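You operate a simulated robot arm through the tools that you are given. There is no shell and no other tool.

The job below is to be done with a simulated robot arm. You get a single attempt, and the scene is never put back.

TASK
Clear the runs counter, then run the impeller at LO and at HI.
Fine: the one on the balancer, once each, LO first; one press clears; wait for each reading; the counter ends on 2.

Only the result counts: the job must be done as asked and must still hold three seconds after the hand-in. Knocking over, shifting, dropping, spilling or breaking anything else fails it.

THE ROBOT
A 6-joint arm with a two-finger parallel gripper, fixed in place. Base frame: the origin is at the foot of the arm, x ahead of it, y to its left, z up. Readings come in mm, degrees, newtons and seconds.
With the tool pointing down near the work surface it reaches from about 100 to 700 mm from the base axis. Its first joint turns from -66.0 to 66.0 degrees. Payload 2.45 kg.
The TCP is the grasp point between the finger pads, 24 mm short of the fingertips. In the tool frame z runs along the fingers and y along their closing line. The gripper opens to 68 mm. The fingers are 17 mm wide and 10 mm thick; the gripper's body (40 by 70 mm) begins 41 mm behind the TCP.
Orientation is told as [roll, pitch, yaw] about the base's x, y, z axes, in that order, counted from this pose: with the fingers straight down and closing along the base's y, the tool's x points along the base's -x, its y along +y and its z along -z.

THE INTERFACE
- The arm moves only by the tool arm_command. Its argument "commands" is text: rows parted by semicolons, each of 7 numbers parted by spaces: the shift along the base's x, y, z in mm, then the turn, a rotation vector about the base's x, y, z in degrees, then the gripper command, from -1 (shut) to 1 (fully open), values between in proportion. In form: x y z rx ry rz gripper; .... A call has 1 to 20 rows; each row shifts and turns the commanded pose from where the row before left it. Rows are played at 5 a second. More than 50 mm and 8.6 degrees between two rows, or a gripper value outside its range, and nothing of the call is played. Where a pose cannot be reached the arm comes as near as it can. A force on the tool above 40 N (or 10 N above the force at the start of the call, whichever is more), or a blocked arm, ends the call early, and 0.2 s more pass. Each finger travels about 108 mm/s and halts on what it meets, pressing with about 22 N; the grip force reading is that of the motor and also rises with nothing between the fingers. The clock runs only during rows and for 0.2 s after the last one: add rows that do not move to give the fingers time. The reply holds the time, the measured pose of the TCP, the force on the tool along the base axes, the opening and the grip force, in the units named above and with some noise, with the torque about the TCP (base axes, N m) and any sound that the robot's microphone picked up, and new pictures: "show" is both (left out), scene, wrist or none.
- Cameras (640 x 400 px; columns grow to the right, rows downward): "scene" is fixed at [170.9, 418.5, 1457.1]; the picture's right is [-0.70, -0.71, 0.00], its down [-0.43, 0.43, -0.79] and it looks along [0.57, -0.56, -0.61] (base axes); focal length 351 px, centre (320, 200). "wrist" rides on the gripper at [84, 11, -75] in the tool frame; the picture's right is [-0.13, 0.99, 0.00], its down [-0.60, -0.08, -0.79] and it looks along [-0.79, -0.10, 0.61] (tool axes); focal length 251 px, centre (320, 200). There is no depth. A picture from a camera that has moved, and an enlarged one, comes with that camera's place and axes in the base frame and with its lens.
- close_up(camera, box): a new picture of the part [left, top, right, bottom] of that camera's present view, enlarged. The clock stands still meanwhile.
- hand_in(): hands the job in; it is judged then, once.

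Places have to be worked out from the pictures, the camera data and where the tool is seen. Open the gripper and draw the arm clear of the work before you hand the job in, unless the task says otherwise.

The tools are called after "Call:" as name(argument=value, ...) on one line, values as JSON. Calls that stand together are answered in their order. arm_command: Moves the arm, as the interface text tells. Its arguments: {"type":"object","properties":{"commands":{"type":"string"},"show":{"type":"string","enum":["both","scene","wrist","none"]}},"required":["commands"]} The other tools are called the same way: close_up (camera, box) takes an enlarged picture of a part of a camera's view; hand_in () hands the job in.

At the start:

```text
time: 0.0
tool_pos: [412.3, 154.5, 1237.4]
tool_rot: [0.0, 0.2, 0.1]
ft_force: [0.2, 0.5, -0.5]
wrist_torque: [0.02, -0.02, 0.04]
finger_gap: 68.1
grip_force: 0.0
```

scene: 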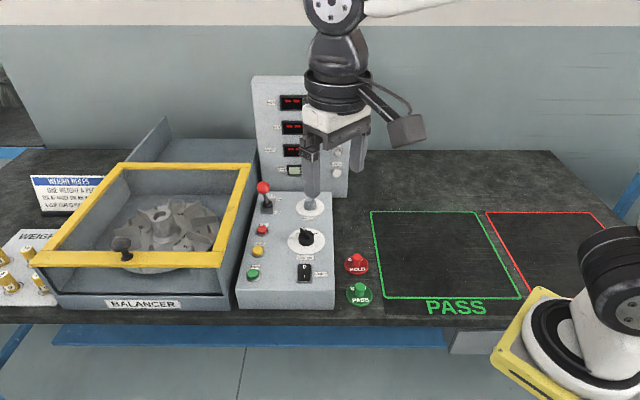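
wrist: 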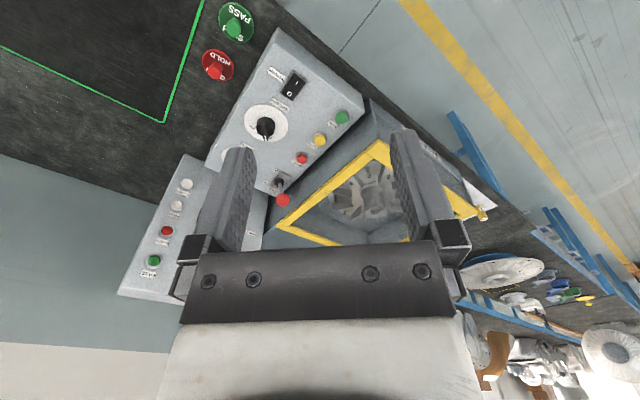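

I'll begin by looking closely at the control panel, the display column and the balancer before moving anything.

Call:
close_up(camera="scene", box=[230, 180, 390, 320])

Call:
close_up(camera="scene", box=[240, 70, 370, 200])

Call:
close_up(camera="wrist", box=[200, 20, 400, 220])

Call:
close_up(camera="wrist", box=[110, 140, 270, 310])

Call:
close_up(camera="scene", box=[0, 120, 260, 320])

```text
2.86 times, centred on (310, 250) of scene
camera zoom: at [170.9, 418.5, 1457.1], right [-0.7, -0.71, 0.0], down [-0.43, 0.43, -0.79], along [0.57, -0.56, -0.61], focal length 1002 px, centre (349, 57)
```

zoom: 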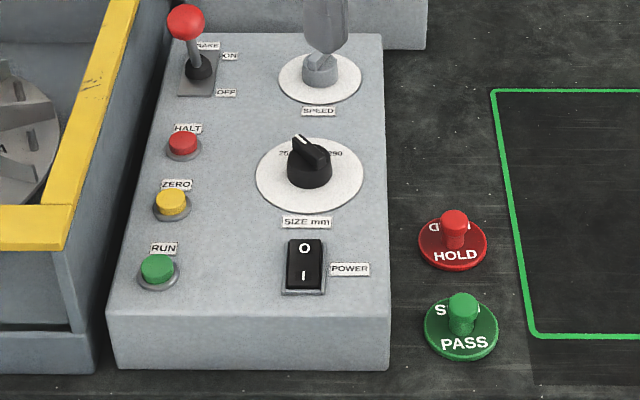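

```text
3.08 times, centred on (305, 135) of scene
camera zoom: at [170.9, 418.5, 1457.1], right [-0.7, -0.71, 0.0], down [-0.43, 0.43, -0.79], along [0.57, -0.56, -0.61], focal length 1079 px, centre (366, 400)
```

zoom: 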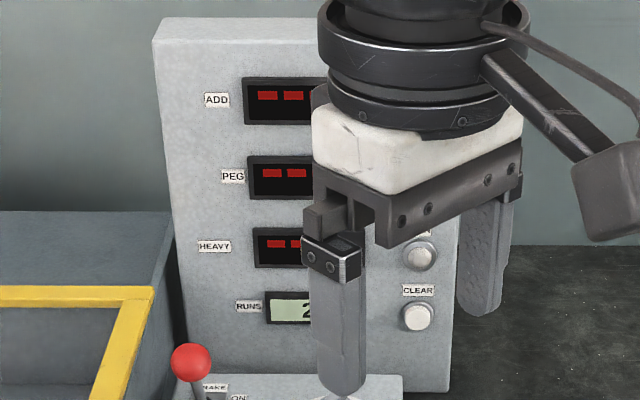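

```text
2.00 times, centred on (300, 120) of wrist
camera zoom: at [328.8, 165.2, 1312.2], right [0.13, 0.99, 0.0], down [0.61, -0.08, 0.79], along [0.79, -0.1, -0.61], focal length 503 px, centre (360, 360)
```

zoom: 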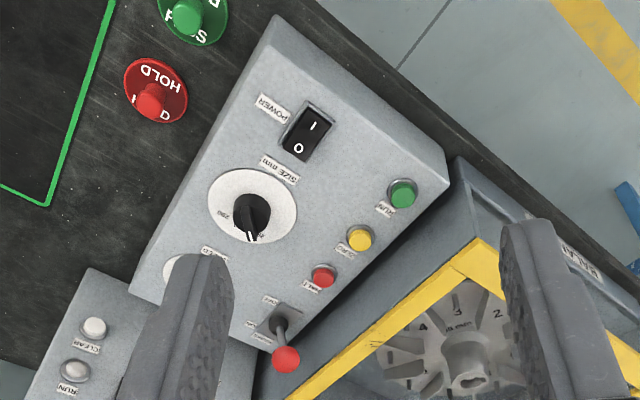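

```text
2.35 times, centred on (190, 225) of wrist
camera zoom: at [328.8, 165.2, 1312.2], right [0.13, 0.99, 0.0], down [0.61, -0.08, 0.79], along [0.79, -0.1, -0.61], focal length 592 px, centre (626, 141)
```

zoom: 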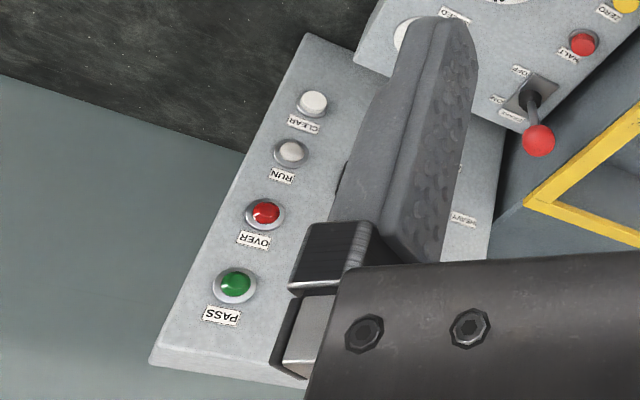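

```text
2.00 times, centred on (130, 220) of scene
camera zoom: at [170.9, 418.5, 1457.1], right [-0.7, -0.71, 0.0], down [-0.43, 0.43, -0.79], along [0.57, -0.56, -0.61], focal length 702 px, centre (700, 160)
```

zoom: 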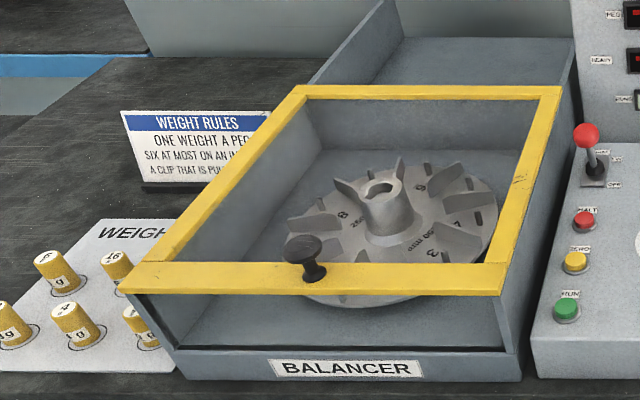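

From the two views I triangulate the panel: POWER at about (555,88,875), RUN at (625,171,881), HALT at (724,72,879) and CLEAR near (750,-218,900). The bench is therefore turned about 45° to the base. I'll back the arm up a little and yaw it -45° to get clear pictures of the dials and displays.

Call:
arm_command(commands="-20 0 10 0 0 -7.5 1; -20 0 10 0 0 -7.5 1; -20 0 10 0 0 -7.5 1; -20 0 10 0 0 -7.5 1; -20 0 10 0 0 -7.5 1; -20 0 10 0 0 -7.5 1; 0 0 0 0 0 0 1", show="both")

```text
time: 1.6
tool_pos: [320.8, 177.2, 1296.9]
tool_rot: [-0.1, 0.0, -45.0]
ft_force: [0.0, 0.5, -0.3]
wrist_torque: [-0.03, -0.01, -0.01]
finger_gap: 68.2
grip_force: 0.0
out of reach, approached as far as the arm can: row 4, 5, 6
camera wrist: at [268.6, 243.5, 1372.3], right [0.79, 0.61, 0.0], down [0.37, -0.48, 0.79], along [0.48, -0.63, -0.61], focal length 251 px, centre (320, 200)
```

scene: 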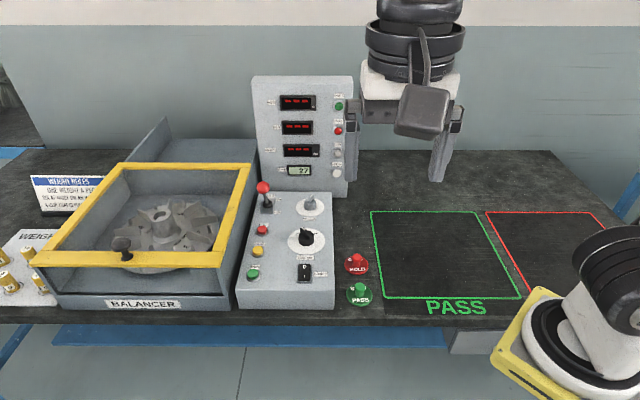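
wrist: 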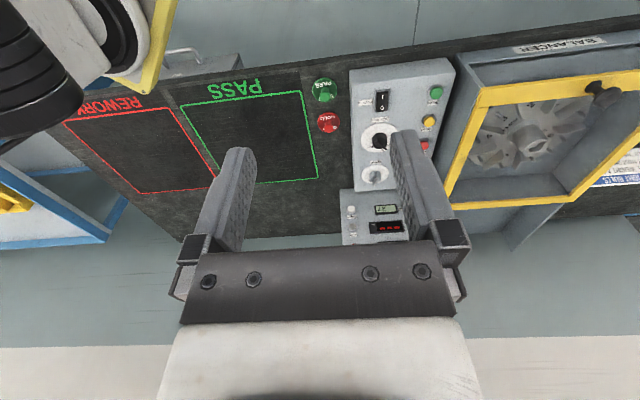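

The view of the panels is clear now. I'll zoom in on the displays, the dials and the balancer.

Call:
close_up(camera="scene", box=[250, 70, 360, 200])

Call:
close_up(camera="scene", box=[235, 175, 335, 240])

Call:
close_up(camera="scene", box=[270, 220, 350, 290])

Call:
close_up(camera="wrist", box=[335, 55, 460, 255])

Call:
close_up(camera="scene", box=[100, 160, 250, 300])

Call:
close_up(camera="wrist", box=[440, 30, 640, 250])

Call:
close_up(camera="scene", box=[25, 165, 115, 225])

```text
3.08 times, centred on (305, 135) of scene
camera zoom: at [170.9, 418.5, 1457.1], right [-0.7, -0.71, 0.0], down [-0.43, 0.43, -0.79], along [0.57, -0.56, -0.61], focal length 1079 px, centre (366, 400)
```

zoom: 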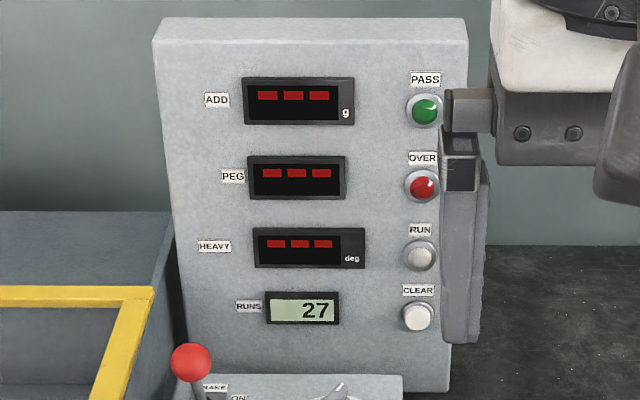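

```text
6.15 times, centred on (285, 208) of scene
camera zoom: at [170.9, 418.5, 1457.1], right [-0.7, -0.71, 0.0], down [-0.43, 0.43, -0.79], along [0.57, -0.56, -0.61], focal length 2159 px, centre (535, 154)
```

zoom: 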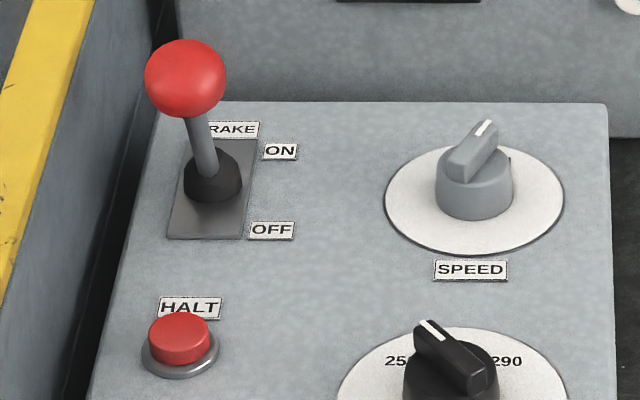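

```text
5.71 times, centred on (310, 255) of scene
camera zoom: at [170.9, 418.5, 1457.1], right [-0.7, -0.71, 0.0], down [-0.43, 0.43, -0.79], along [0.57, -0.56, -0.61], focal length 2005 px, centre (377, -114)
```

zoom: 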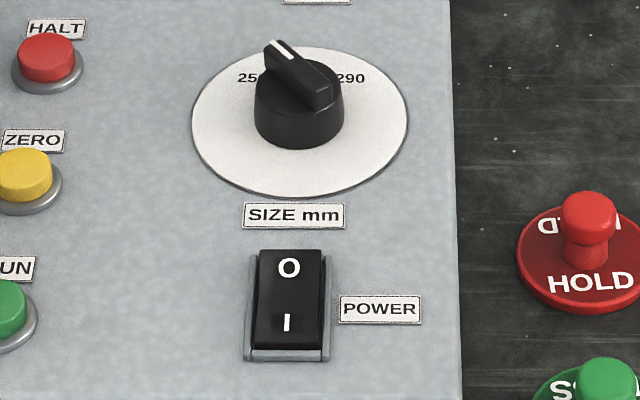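

```text
2.00 times, centred on (398, 155) of wrist
camera zoom: at [268.6, 243.5, 1372.3], right [0.79, 0.61, 0.0], down [0.37, -0.48, 0.79], along [0.48, -0.63, -0.61], focal length 503 px, centre (165, 290)
```

zoom: 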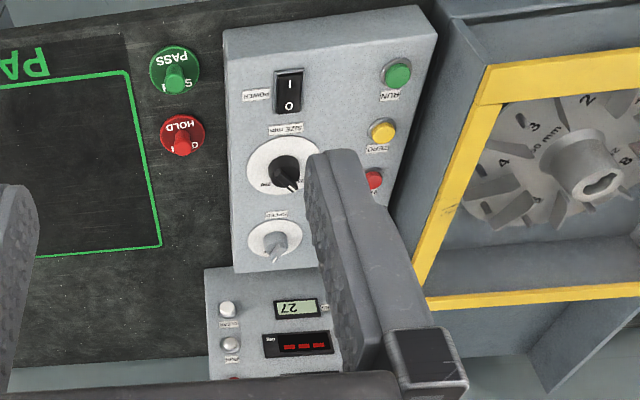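

```text
2.86 times, centred on (175, 230) of scene
camera zoom: at [170.9, 418.5, 1457.1], right [-0.7, -0.71, 0.0], down [-0.43, 0.43, -0.79], along [0.57, -0.56, -0.61], focal length 1002 px, centre (734, 114)
```

zoom: 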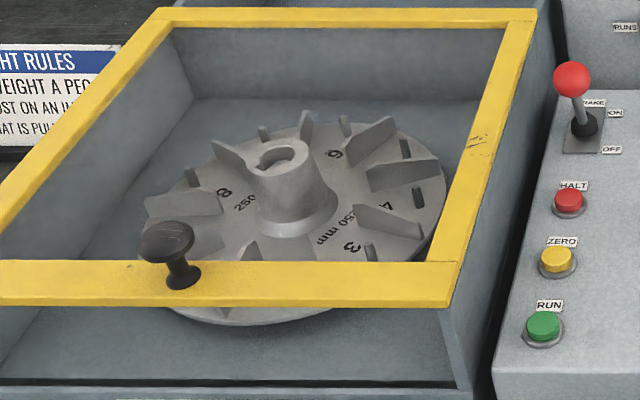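

```text
1.82 times, centred on (540, 140) of wrist
camera zoom: at [268.6, 243.5, 1372.3], right [0.79, 0.61, 0.0], down [0.37, -0.48, 0.79], along [0.48, -0.63, -0.61], focal length 457 px, centre (-80, 309)
```

zoom: 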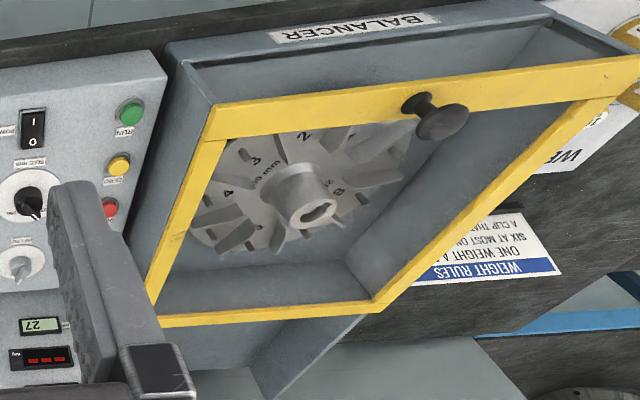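

```text
6.67 times, centred on (70, 195) of scene
camera zoom: at [170.9, 418.5, 1457.1], right [-0.7, -0.71, 0.0], down [-0.43, 0.43, -0.79], along [0.57, -0.56, -0.61], focal length 2339 px, centre (1987, 233)
```

zoom: 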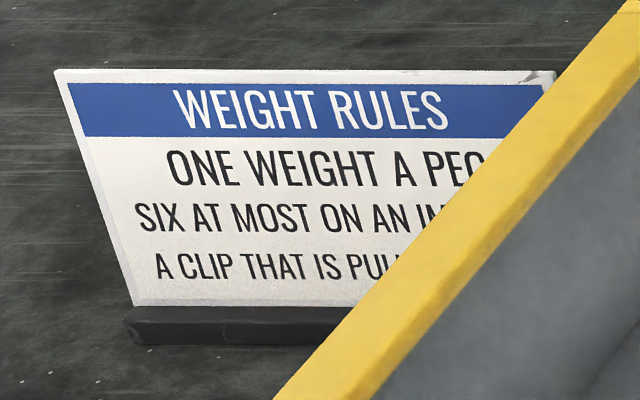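

The counter reads 27, the impeller is marked 250 mm, and the frame sits flat at z≈945. I need a better look at where the SIZE and SPEED pointers are set, and at what stands behind the balancer.

Call:
close_up(camera="wrist", box=[350, 75, 420, 195])

Call:
close_up(camera="scene", box=[285, 220, 330, 255])

Call:
close_up(camera="scene", box=[285, 185, 335, 225])

Call:
close_up(camera="scene", box=[100, 110, 260, 200])

Call:
close_up(camera="scene", box=[30, 240, 240, 330])

Call:
close_up(camera="scene", box=[245, 175, 285, 225])

```text
3.33 times, centred on (385, 135) of wrist
camera zoom: at [268.6, 243.5, 1372.3], right [0.79, 0.61, 0.0], down [0.37, -0.48, 0.79], along [0.48, -0.63, -0.61], focal length 838 px, centre (103, 417)
```

zoom: 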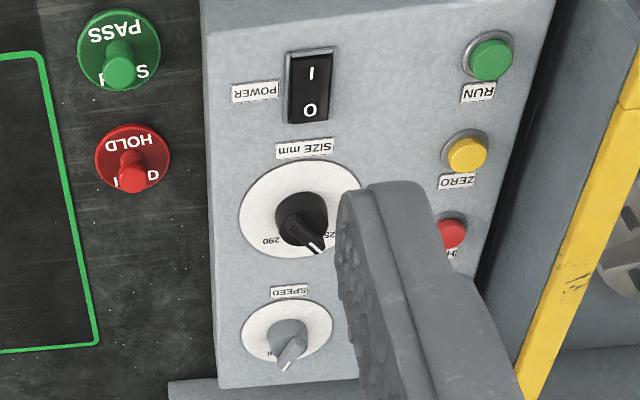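

```text
11.43 times, centred on (308, 238) of scene
camera zoom: at [170.9, 418.5, 1457.1], right [-0.7, -0.71, 0.0], down [-0.43, 0.43, -0.79], along [0.57, -0.56, -0.61], focal length 4009 px, centre (463, -229)
```

zoom: 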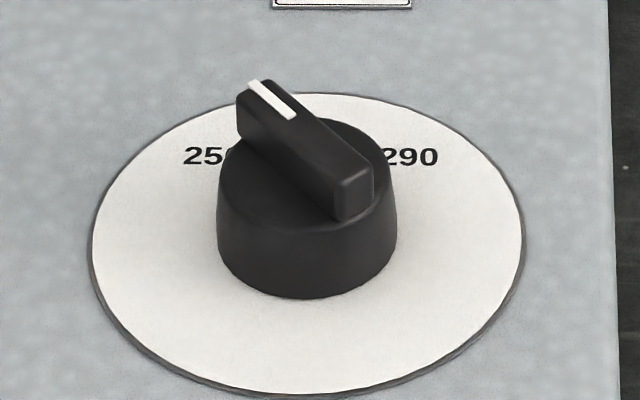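

```text
10.00 times, centred on (310, 205) of scene
camera zoom: at [170.9, 418.5, 1457.1], right [-0.7, -0.71, 0.0], down [-0.43, 0.43, -0.79], along [0.57, -0.56, -0.61], focal length 3508 px, centre (420, 150)
```

zoom: 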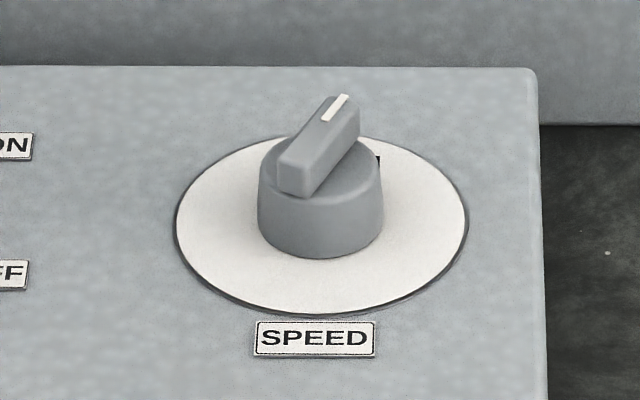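

```text
4.00 times, centred on (180, 155) of scene
camera zoom: at [170.9, 418.5, 1457.1], right [-0.7, -0.71, 0.0], down [-0.43, 0.43, -0.79], along [0.57, -0.56, -0.61], focal length 1403 px, centre (880, 380)
```

zoom: 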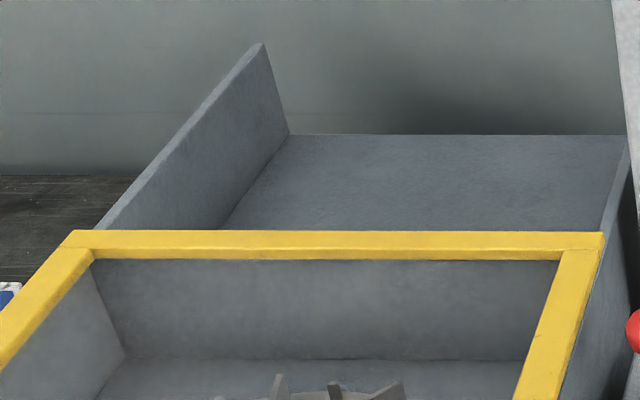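

```text
3.05 times, centred on (135, 285) of scene
camera zoom: at [170.9, 418.5, 1457.1], right [-0.7, -0.71, 0.0], down [-0.43, 0.43, -0.79], along [0.57, -0.56, -0.61], focal length 1069 px, centre (884, -59)
```

zoom: 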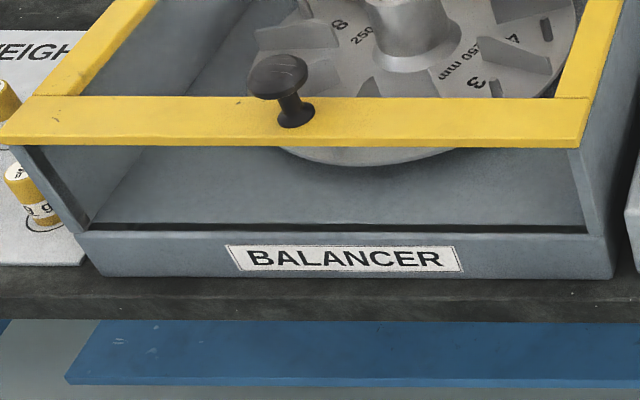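

```text
8.00 times, centred on (265, 200) of scene
camera zoom: at [170.9, 418.5, 1457.1], right [-0.7, -0.71, 0.0], down [-0.43, 0.43, -0.79], along [0.57, -0.56, -0.61], focal length 2806 px, centre (760, 200)
```

zoom: 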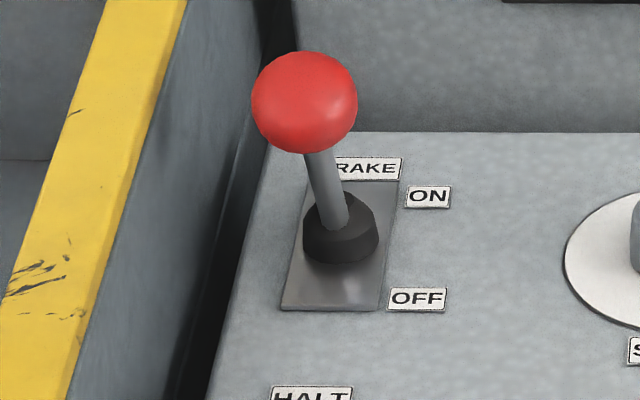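

The SIZE pointer is on 250, which matches the impeller. The lid is closed and the brake lever leans toward OFF. SPEED points back-right, but its labels are hidden by the knob. I'll bring the wrist camera nearer the column and SPEED dial.

Call:
arm_command(commands="26 -26 -27 0 0 0 1; 26 -26 -27 0 0 0 1; 26 -26 -27 0 0 0 1; 26 -26 -27 0 0 0 1; 26 -26 -27 0 0 0 1; 26 -26 -27 0 0 0 1; 26 -26 -27 0 0 0 1; 26 -26 -27 0 0 0 1; 0 0 0 0 0 0 1", show="both")

```text
time: 3.6
tool_pos: [529.7, -34.3, 1080.2]
tool_rot: [0.0, 0.2, -45.0]
ft_force: [0.4, 0.1, -0.1]
wrist_torque: [-0.02, -0.02, 0.0]
finger_gap: 67.8
grip_force: 0.0
camera wrist: at [477.8, 32.5, 1154.9], right [0.79, 0.61, 0.0], down [0.37, -0.48, 0.79], along [0.48, -0.63, -0.61], focal length 251 px, centre (320, 200)
```

scene: 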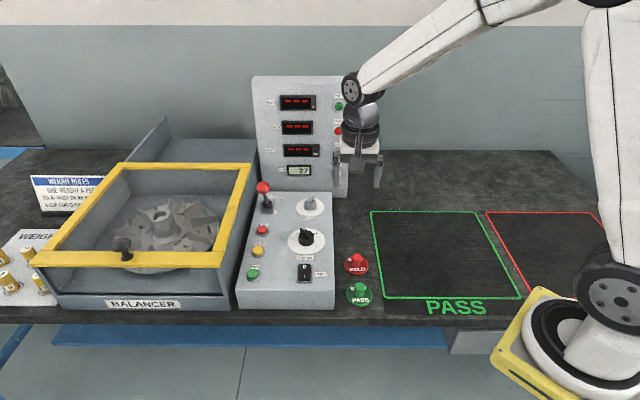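
wrist: 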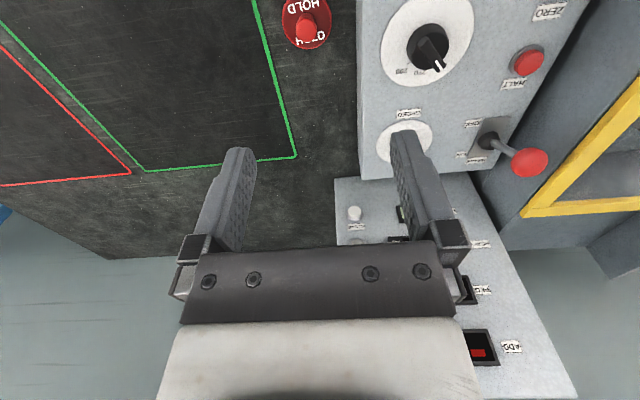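

The wrist now sees CLEAR between the fingers, while the SPEED dial is behind one finger. I'll shut the fingers to uncover the dial and zoom in.

Call:
close_up(camera="wrist", box=[320, 130, 420, 250])

Call:
arm_command(commands="0 0 0 0 0 0 -1; 0 0 0 0 0 0 -1; 0 0 0 0 0 0 -1; 0 0 0 0 0 0 -1", show="wrist")

Call:
close_up(camera="wrist", box=[340, 80, 500, 260])

```text
3.33 times, centred on (370, 190) of wrist
camera zoom: at [477.8, 32.5, 1154.9], right [0.79, 0.61, 0.0], down [0.37, -0.48, 0.79], along [0.48, -0.63, -0.61], focal length 838 px, centre (153, 233)
```

zoom: 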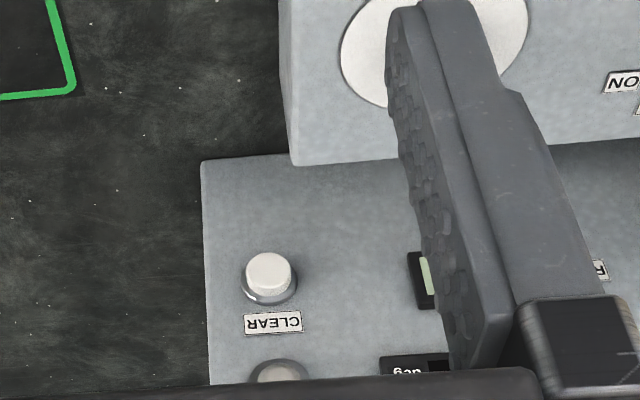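

```text
time: 4.6
tool_pos: [528.7, -32.9, 1081.7]
tool_rot: [0.0, 0.1, -45.0]
ft_force: [0.5, -0.1, 0.5]
wrist_torque: [0.02, 0.01, 0.0]
finger_gap: 0.1
grip_force: 21.2
camera wrist: at [477.4, 32.9, 1155.3], right [0.79, 0.61, 0.0], down [0.37, -0.48, 0.79], along [0.48, -0.63, -0.61], focal length 251 px, centre (320, 200)
```

wrist: 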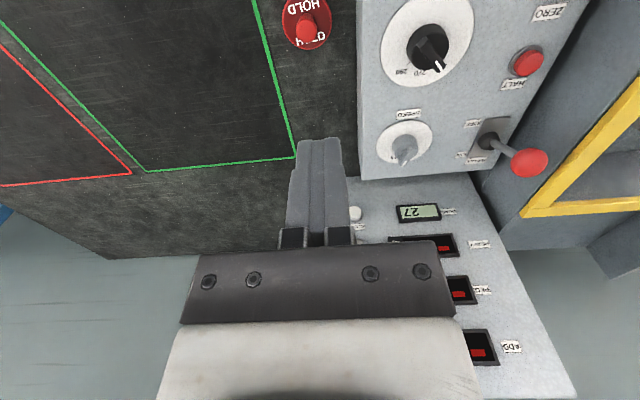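

```text
2.22 times, centred on (420, 170) of wrist
camera zoom: at [477.4, 32.9, 1155.3], right [0.79, 0.61, 0.0], down [0.37, -0.48, 0.79], along [0.48, -0.63, -0.61], focal length 559 px, centre (98, 267)
```

zoom: 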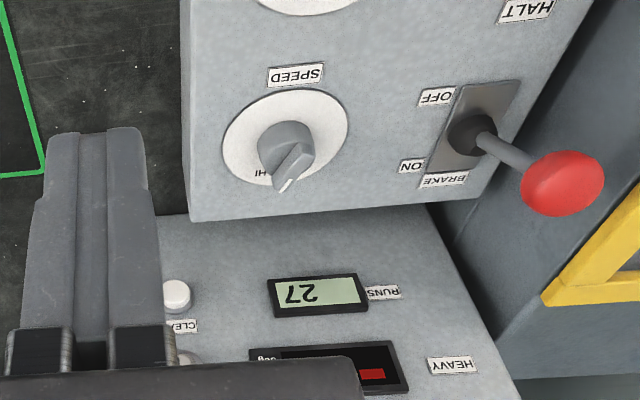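

SPEED is on HI now, with the HI mark visible next to the pointer. I'll zoom in tightly to find where LO is marked.

Call:
close_up(camera="wrist", box=[372, 112, 442, 172])

Call:
close_up(camera="scene", box=[294, 190, 326, 218])

Call:
close_up(camera="wrist", box=[380, 0, 480, 90])

```text
6.67 times, centred on (407, 142) of wrist
camera zoom: at [477.4, 32.9, 1155.3], right [0.79, 0.61, 0.0], down [0.37, -0.48, 0.79], along [0.48, -0.63, -0.61], focal length 1676 px, centre (-260, 587)
```

zoom: 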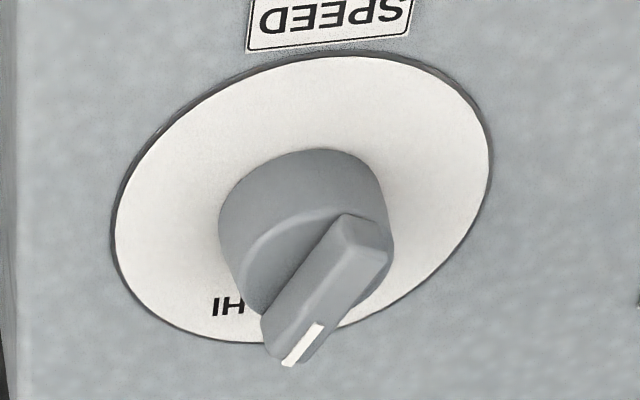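

```text
14.29 times, centred on (310, 204) of scene
camera zoom: at [170.9, 418.5, 1457.1], right [-0.7, -0.71, 0.0], down [-0.43, 0.43, -0.79], along [0.57, -0.56, -0.61], focal length 5012 px, centre (463, 143)
```

zoom: 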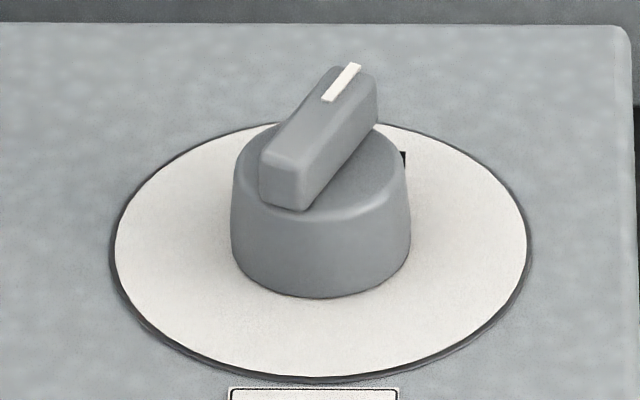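

```text
4.44 times, centred on (430, 45) of wrist
camera zoom: at [477.4, 32.9, 1155.3], right [0.79, 0.61, 0.0], down [0.37, -0.48, 0.79], along [0.48, -0.63, -0.61], focal length 1118 px, centre (-169, 889)
```

zoom: 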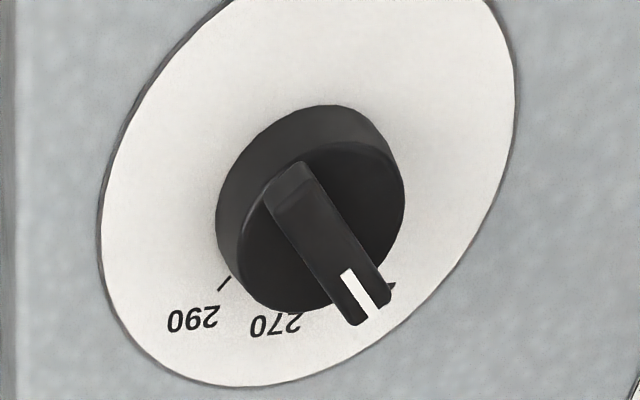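

HI is at about 22° right of straight back, so LO should mirror it on the left. CLEAR sits near (753,-223,892) on a vertical face. I'll bring the closed fingers, tilted about 30° forward, to a hover some 55 mm in front of it and then re-measure.

Call:
arm_command(commands="28.5 -22.8 -22 -3.536 -3.536 0 -1; 28.5 -22.8 -22 -3.536 -3.536 0 -1; 28.5 -22.8 -22 -3.536 -3.536 0 -1; 28.5 -22.8 -22 -3.536 -3.536 0 -1; 28.5 -22.8 -22 -3.536 -3.536 0 -1; 28.5 -22.8 -22 -3.536 -3.536 0 -1; 0 0 0 0 0 0 -1", show="both")

```text
time: 6.2
tool_pos: [697.6, -168.1, 947.2]
tool_rot: [0.1, -30.1, -45.0]
ft_force: [-0.4, 0.4, 0.1]
wrist_torque: [-0.01, 0.02, 0.0]
finger_gap: 0.2
grip_force: 22.0
camera wrist: at [628.5, -84.1, 970.0], right [0.78, 0.62, 0.07], down [0.03, -0.15, 0.99], along [0.62, -0.77, -0.13], focal length 251 px, centre (320, 200)
```

scene: 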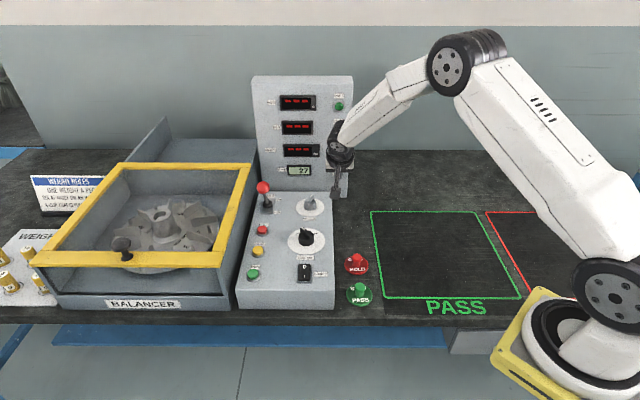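
wrist: 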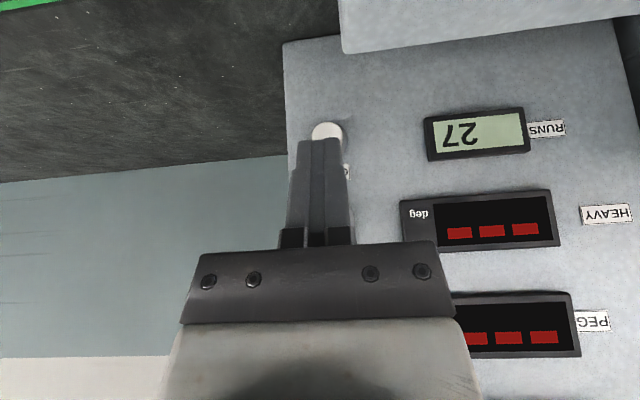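

CLEAR measures at about n=694.6 (n runs toward the bench back), l=374.6 (l runs to bench left), z=890, and the fingers are already lined up sideways. I'll drop about 41 mm to button height and move in to roughly 15 mm from contact.

Call:
arm_command(commands="0 0 -20 0 0 0 -1; 0 0 -21 0 0 0 -1; 12 -12 0 0 0 0 -1; 12 -12 0 0 0 0 -1; 10 -10 0 0 0 0 -1; 0 0 0 0 0 0 -1", show="both")

```text
time: 7.6
tool_pos: [735.3, -203.4, 908.7]
tool_rot: [0.0, -30.0, -45.0]
ft_force: [0.8, 1.0, -0.2]
wrist_torque: [0.02, 0.04, -0.01]
finger_gap: 0.3
grip_force: 22.2
camera wrist: at [663.6, -117.7, 930.9], right [0.78, 0.62, 0.06], down [0.03, -0.15, 0.99], along [0.62, -0.77, -0.13], focal length 251 px, centre (320, 200)
```

scene: 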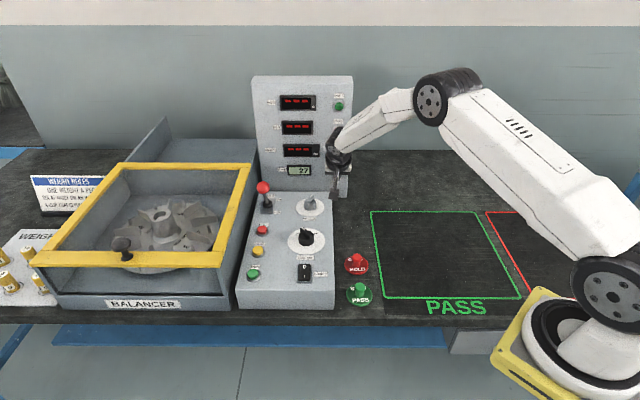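
wrist: 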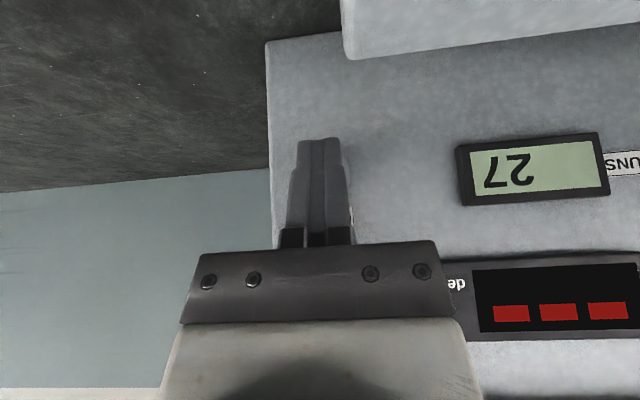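

The fingertips now cover CLEAR, about 14 mm from contact at z≈892. I'll creep forward along the press direction in small steps and watch the force and the counter.

Call:
arm_command(commands="2.5 -2.5 0 0 0 0 -1; 2.5 -2.5 0 0 0 0 -1; 2.5 -2.5 0 0 0 0 -1; 0 0 0 0 0 0 -1", show="wrist")

```text
time: 8.6
tool_pos: [740.2, -209.8, 908.1]
tool_rot: [0.0, -29.9, -44.9]
ft_force: [-9.4, 7.3, 3.7]
wrist_torque: [-0.23, -0.31, -0.05]
finger_gap: 0.0
grip_force: 21.7
heard: click
camera wrist: at [670.2, -124.6, 930.5], right [0.78, 0.62, 0.06], down [0.03, -0.15, 0.99], along [0.62, -0.77, -0.14], focal length 251 px, centre (320, 200)
```

wrist: 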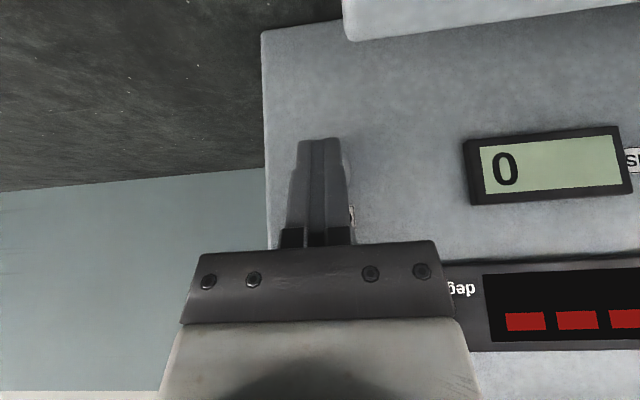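

The click was heard and the counter reads 0, so CLEAR has been pressed once. I'll back straight off, rise, level the tool and hover open above the SPEED knob with the fingers squared to its bar.

Call:
arm_command(commands="-8 8 0 0 0 0 -1; -15 15 0 0 0 0 -1; -20 20 10 0 0 0 -1; 0 0 35 0 0 0 -1; 0 0 35 0 0 0 -1; 5 22 0 5.303 5.303 0 -1; 5 22 0 5.303 5.303 0 -1; 5 22 0 5.303 5.303 0 -1; 5 22 0 5.303 5.303 0 -1; 0 0 0 0 0 -7.33 1; 0 0 0 0 0 -7.33 1; 0 0 0 0 0 -7.33 1; 0 0 0 0 0 0 1; 0 0 0 0 0 0 1", show="both")

```text
time: 11.6
tool_pos: [717.8, -78.8, 987.8]
tool_rot: [0.0, 0.1, -67.1]
ft_force: [-0.2, 0.7, -0.3]
wrist_torque: [-0.03, 0.0, 0.02]
finger_gap: 68.0
grip_force: 0.0
camera wrist: at [694.7, 2.3, 1062.4], right [0.96, 0.27, 0.0], down [0.16, -0.59, 0.79], along [0.21, -0.76, -0.61], focal length 251 px, centre (320, 200)
```

scene: 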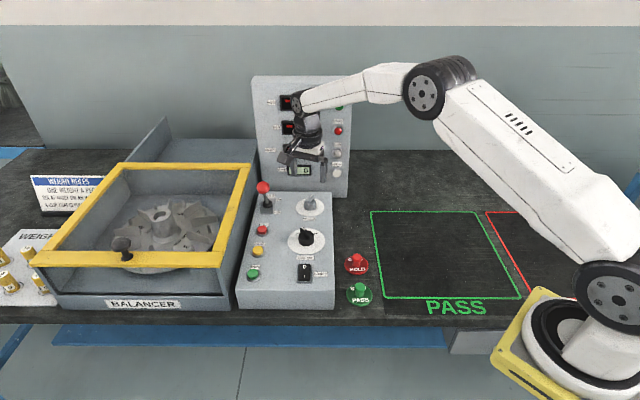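
wrist: 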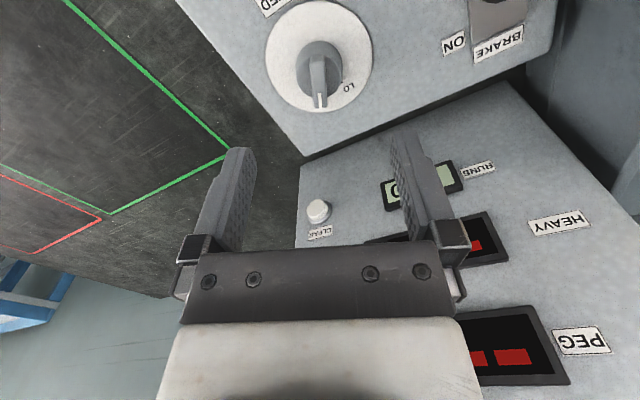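

I'm hovering at R≈722 with no reach complaint. The knob shows above the fingers with LO marked to its left (picture right), so I'll zoom in to measure it.

Call:
close_up(camera="wrist", box=[255, 0, 385, 120])

Call:
close_up(camera="scene", box=[270, 85, 360, 225])

```text
3.33 times, centred on (320, 60) of wrist
camera zoom: at [694.7, 2.3, 1062.4], right [0.96, 0.27, 0.0], down [0.16, -0.59, 0.79], along [0.21, -0.76, -0.61], focal length 838 px, centre (320, 667)
```

zoom: 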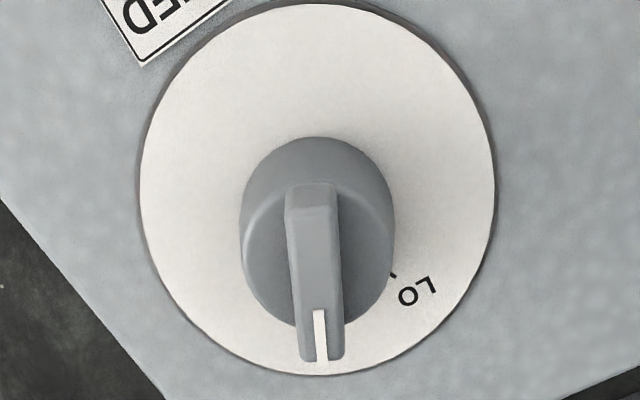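

```text
2.86 times, centred on (315, 155) of scene
camera zoom: at [170.9, 418.5, 1457.1], right [-0.7, -0.71, 0.0], down [-0.43, 0.43, -0.79], along [0.57, -0.56, -0.61], focal length 1002 px, centre (334, 329)
```

zoom: 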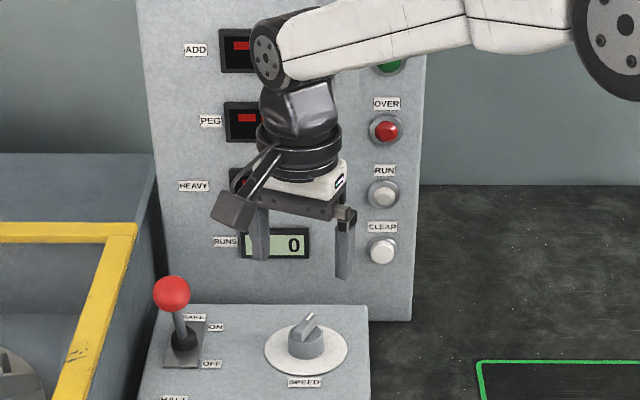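

The knob centre works out to about (717,-82) with the bar top at z≈898, so I'm already nearly above it with the fingers square to the bar. I'll come down with the fingers open until the tips sit beside the bar.

Call:
arm_command(commands="-0.8 -3 -25 0 0 0 1; 0 0 -25 0 0 0 1; 0 0 -15 0 0 0 1; 0 0 -8 0 0 0 1; 0 0 0 0 0 0 1", show="both")

Call:
close_up(camera="wrist", box=[220, 60, 440, 240])

Call:
close_up(camera="scene", box=[270, 140, 350, 225])

```text
time: 12.8
tool_pos: [716.5, -80.8, 915.4]
tool_rot: [0.0, 0.1, -67.0]
ft_force: [0.4, 0.0, 0.0]
wrist_torque: [0.0, 0.02, 0.01]
finger_gap: 68.2
grip_force: 0.2
camera wrist: at [693.8, -0.6, 989.7], right [0.96, 0.27, 0.0], down [0.16, -0.59, 0.79], along [0.21, -0.76, -0.61], focal length 251 px, centre (320, 200)
```

scene: 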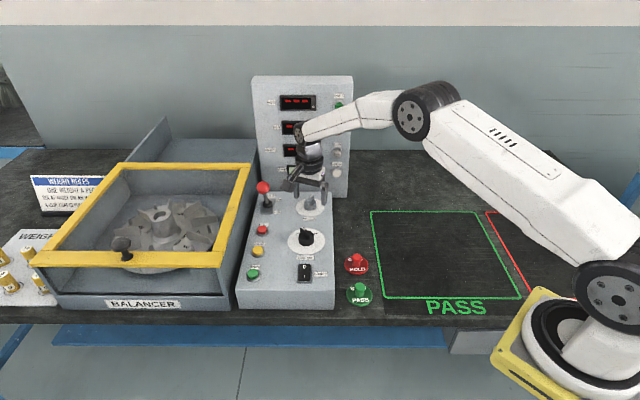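
wrist: 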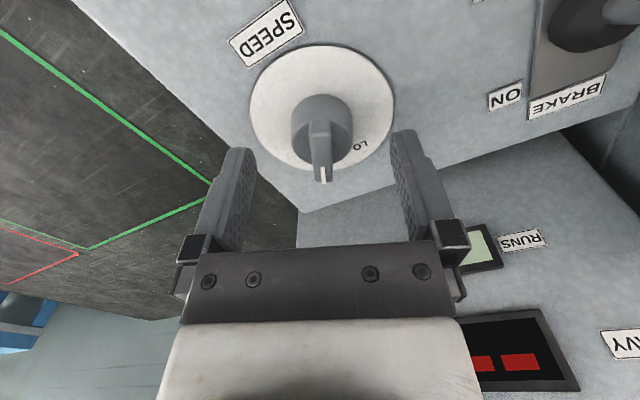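

```text
2.22 times, centred on (330, 150) of wrist
camera zoom: at [693.8, -0.6, 989.7], right [0.96, 0.27, 0.0], down [0.16, -0.59, 0.79], along [0.21, -0.76, -0.61], focal length 559 px, centre (298, 311)
```

zoom: 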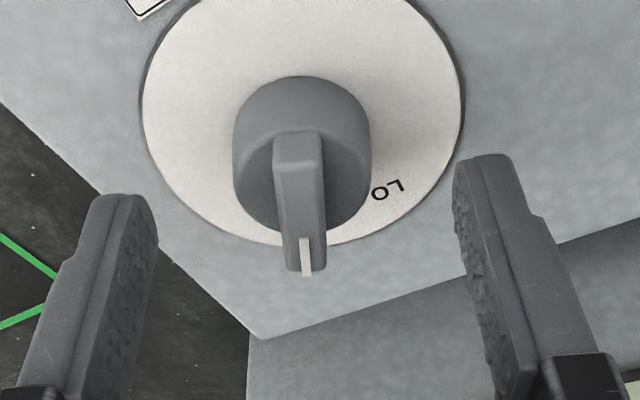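

```text
4.71 times, centred on (310, 182) of scene
camera zoom: at [170.9, 418.5, 1457.1], right [-0.7, -0.71, 0.0], down [-0.43, 0.43, -0.79], along [0.57, -0.56, -0.61], focal length 1651 px, centre (367, 282)
```

zoom: 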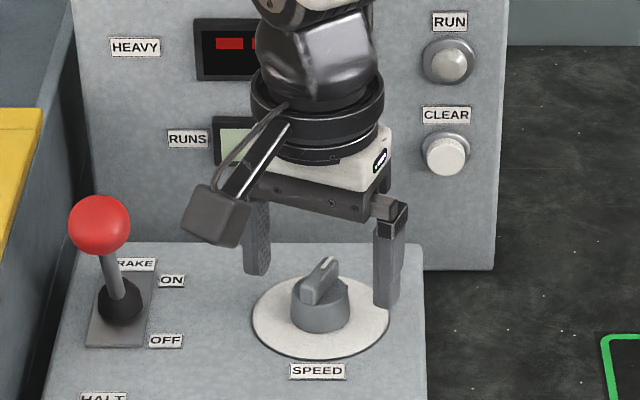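

The tips straddle the bar and the knob centre lines up with the tip point to within about 2 mm. Closing the fingers on the bar now.

Call:
arm_command(commands="0 0 0 0 0 0 -0.5; 0 0 0 0 0 0 -1; 0 0 0 0 0 0 -1; 0 0 0 0 0 0 -1", show="both")

Call:
close_up(camera="wrist", box=[230, 60, 410, 220])

```text
time: 13.8
tool_pos: [718.3, -81.2, 915.4]
tool_rot: [0.0, 0.0, -67.0]
ft_force: [10.7, 4.3, -5.2]
wrist_torque: [-0.04, -0.23, -0.02]
finger_gap: 9.7
grip_force: 31.3
camera wrist: at [694.4, 0.0, 989.8], right [0.96, 0.27, 0.0], down [0.16, -0.59, 0.79], along [0.21, -0.76, -0.61], focal length 251 px, centre (320, 200)
```

scene: 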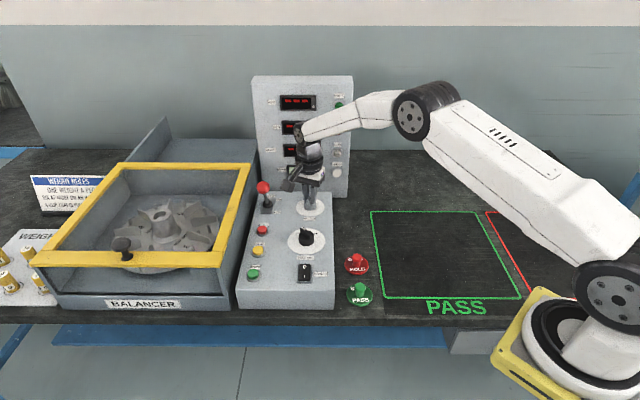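
wrist: 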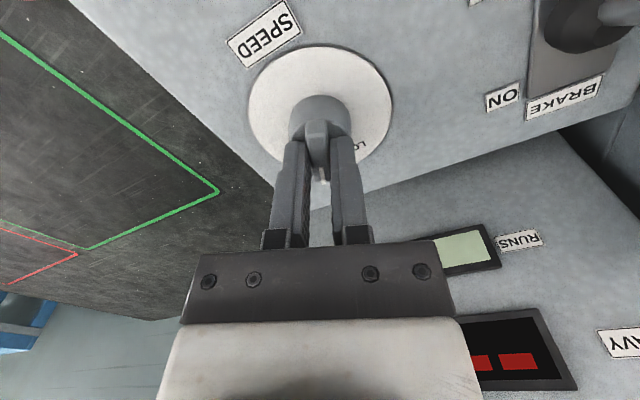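

```text
2.50 times, centred on (320, 140) of wrist
camera zoom: at [694.4, 0.0, 989.8], right [0.96, 0.27, 0.0], down [0.16, -0.59, 0.79], along [0.21, -0.76, -0.61], focal length 629 px, centre (320, 350)
```

zoom: 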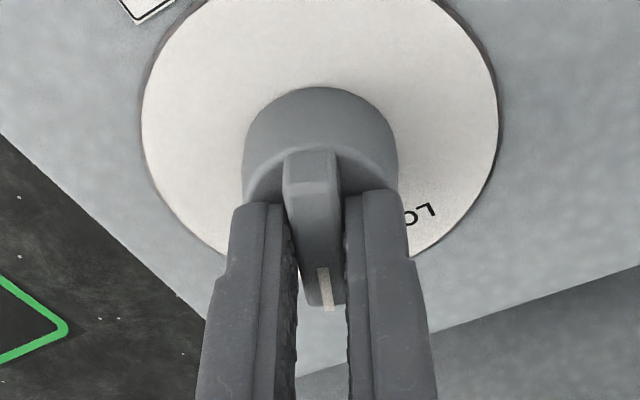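

Gripped, with a 9.7 mm gap on the bar. A small side force says the bar is 1–2 mm off centre, so I'll correct for that and turn the knob counter-clockwise by about 44° toward LO.

Call:
arm_command(commands="0.9 0.4 0 0 0 0 -1; 0 0 0 0 0 7.3 -1; 0 0 0 0 0 7.3 -1; 0 0 0 0 0 7.3 -1; 0 0 0 0 0 7.3 -1; 0 0 0 0 0 7.3 -1; 0 0 0 0 0 7.3 -1; 0 0 0 0 0 0 -1", show="both")

Call:
close_up(camera="wrist", box=[230, 40, 430, 220])

```text
time: 15.6
tool_pos: [718.2, -82.3, 916.2]
tool_rot: [0.0, 0.1, -23.1]
ft_force: [-3.2, 6.4, -1.7]
wrist_torque: [0.0, -0.36, 0.02]
finger_gap: 9.9
grip_force: 30.9
camera wrist: at [644.4, -38.7, 990.0], right [0.51, 0.86, 0.0], down [0.53, -0.31, 0.79], along [0.68, -0.4, -0.61], focal length 251 px, centre (320, 200)
```

scene: 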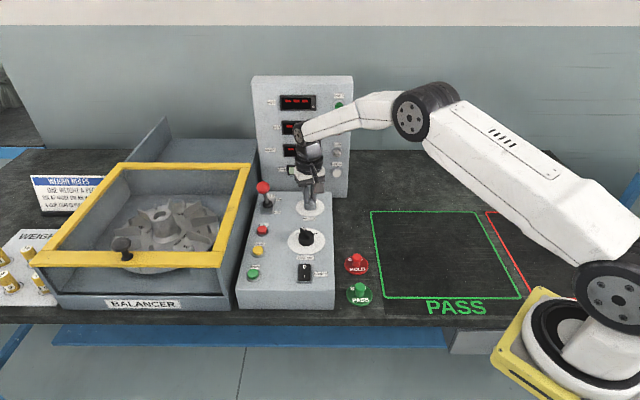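
wrist: 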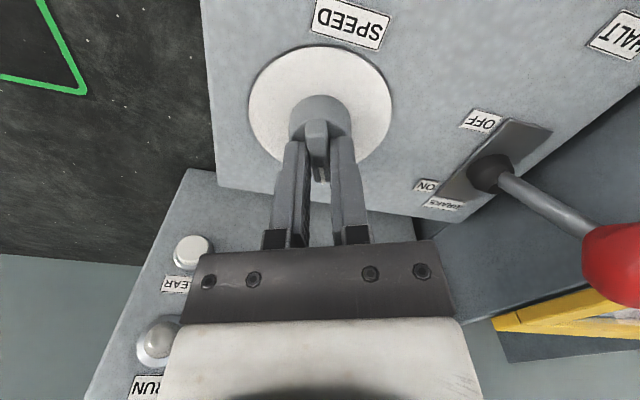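

```text
2.22 times, centred on (330, 130) of wrist
camera zoom: at [644.4, -38.7, 990.0], right [0.51, 0.86, 0.0], down [0.53, -0.31, 0.79], along [0.68, -0.4, -0.61], focal length 559 px, centre (298, 356)
```

zoom: 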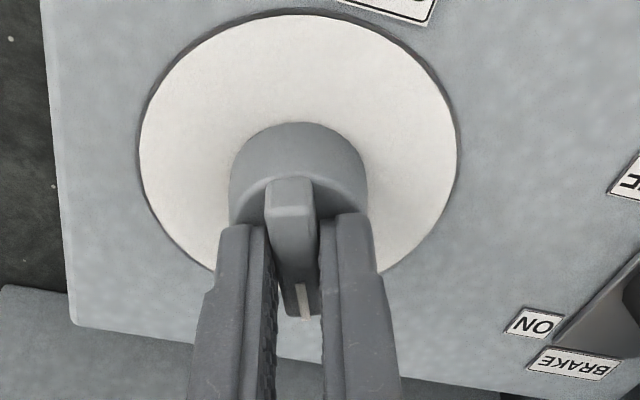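

The knob followed the turn to -23° yaw. I'll open, rise straight up and check the pointer against the LO mark.

Call:
arm_command(commands="0 0 0 0 0 0 1; 0 0 0 0 0 0 1; 0 0 0 0 0 0 1; 0 0 35 0 0 0 1; 0 0 35 0 0 0 1; 0 0 0 0 0 0 1", show="both")

Call:
close_up(camera="wrist", box=[255, 0, 385, 120])

Call:
close_up(camera="scene", box=[294, 190, 326, 218])

```text
time: 17.0
tool_pos: [717.5, -80.7, 988.5]
tool_rot: [0.1, 0.1, -23.2]
ft_force: [0.2, -0.2, 0.3]
wrist_torque: [0.02, 0.01, 0.0]
finger_gap: 68.2
grip_force: 0.1
camera wrist: at [644.3, -37.9, 1061.4], right [0.51, 0.86, 0.0], down [0.52, -0.31, 0.79], along [0.68, -0.4, -0.61], focal length 251 px, centre (320, 200)
```

scene: 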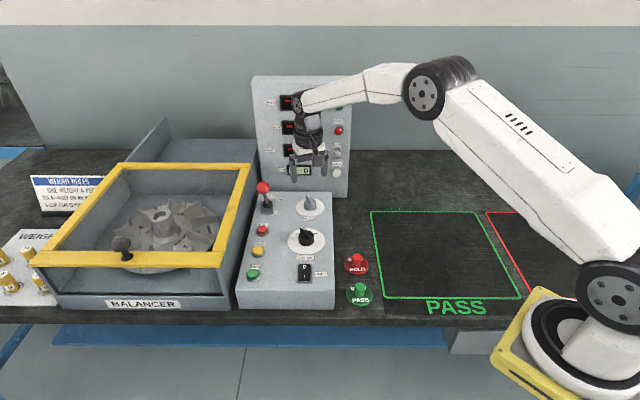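
wrist: 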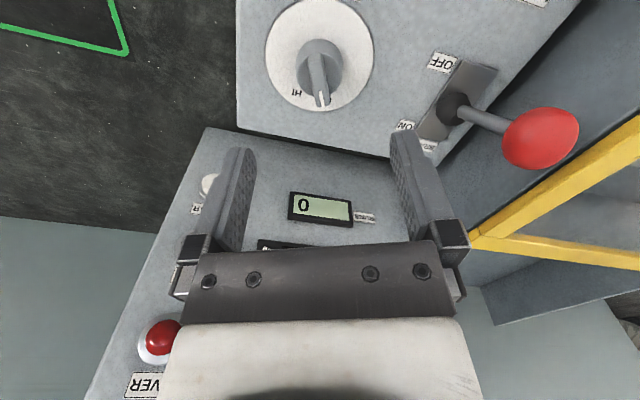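

```text
3.33 times, centred on (320, 60) of wrist
camera zoom: at [644.3, -37.9, 1061.4], right [0.51, 0.86, 0.0], down [0.52, -0.31, 0.79], along [0.68, -0.4, -0.61], focal length 838 px, centre (320, 667)
```

zoom: 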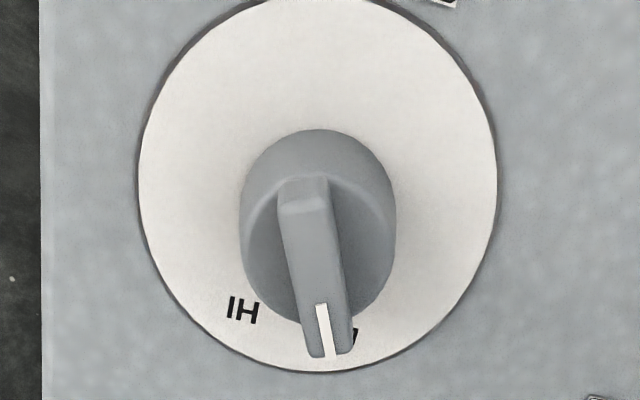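

```text
14.29 times, centred on (310, 204) of scene
camera zoom: at [170.9, 418.5, 1457.1], right [-0.7, -0.71, 0.0], down [-0.43, 0.43, -0.79], along [0.57, -0.56, -0.61], focal length 5012 px, centre (463, 143)
```

zoom: 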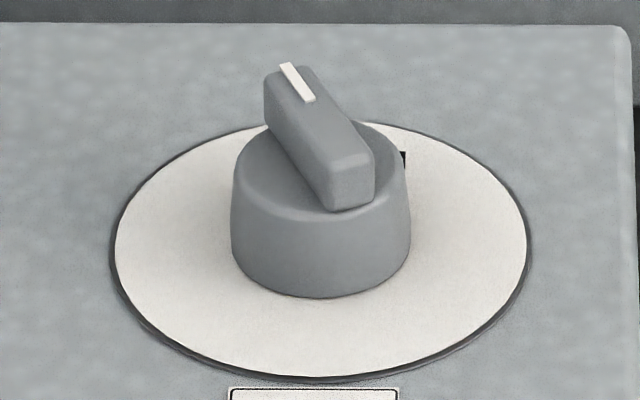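

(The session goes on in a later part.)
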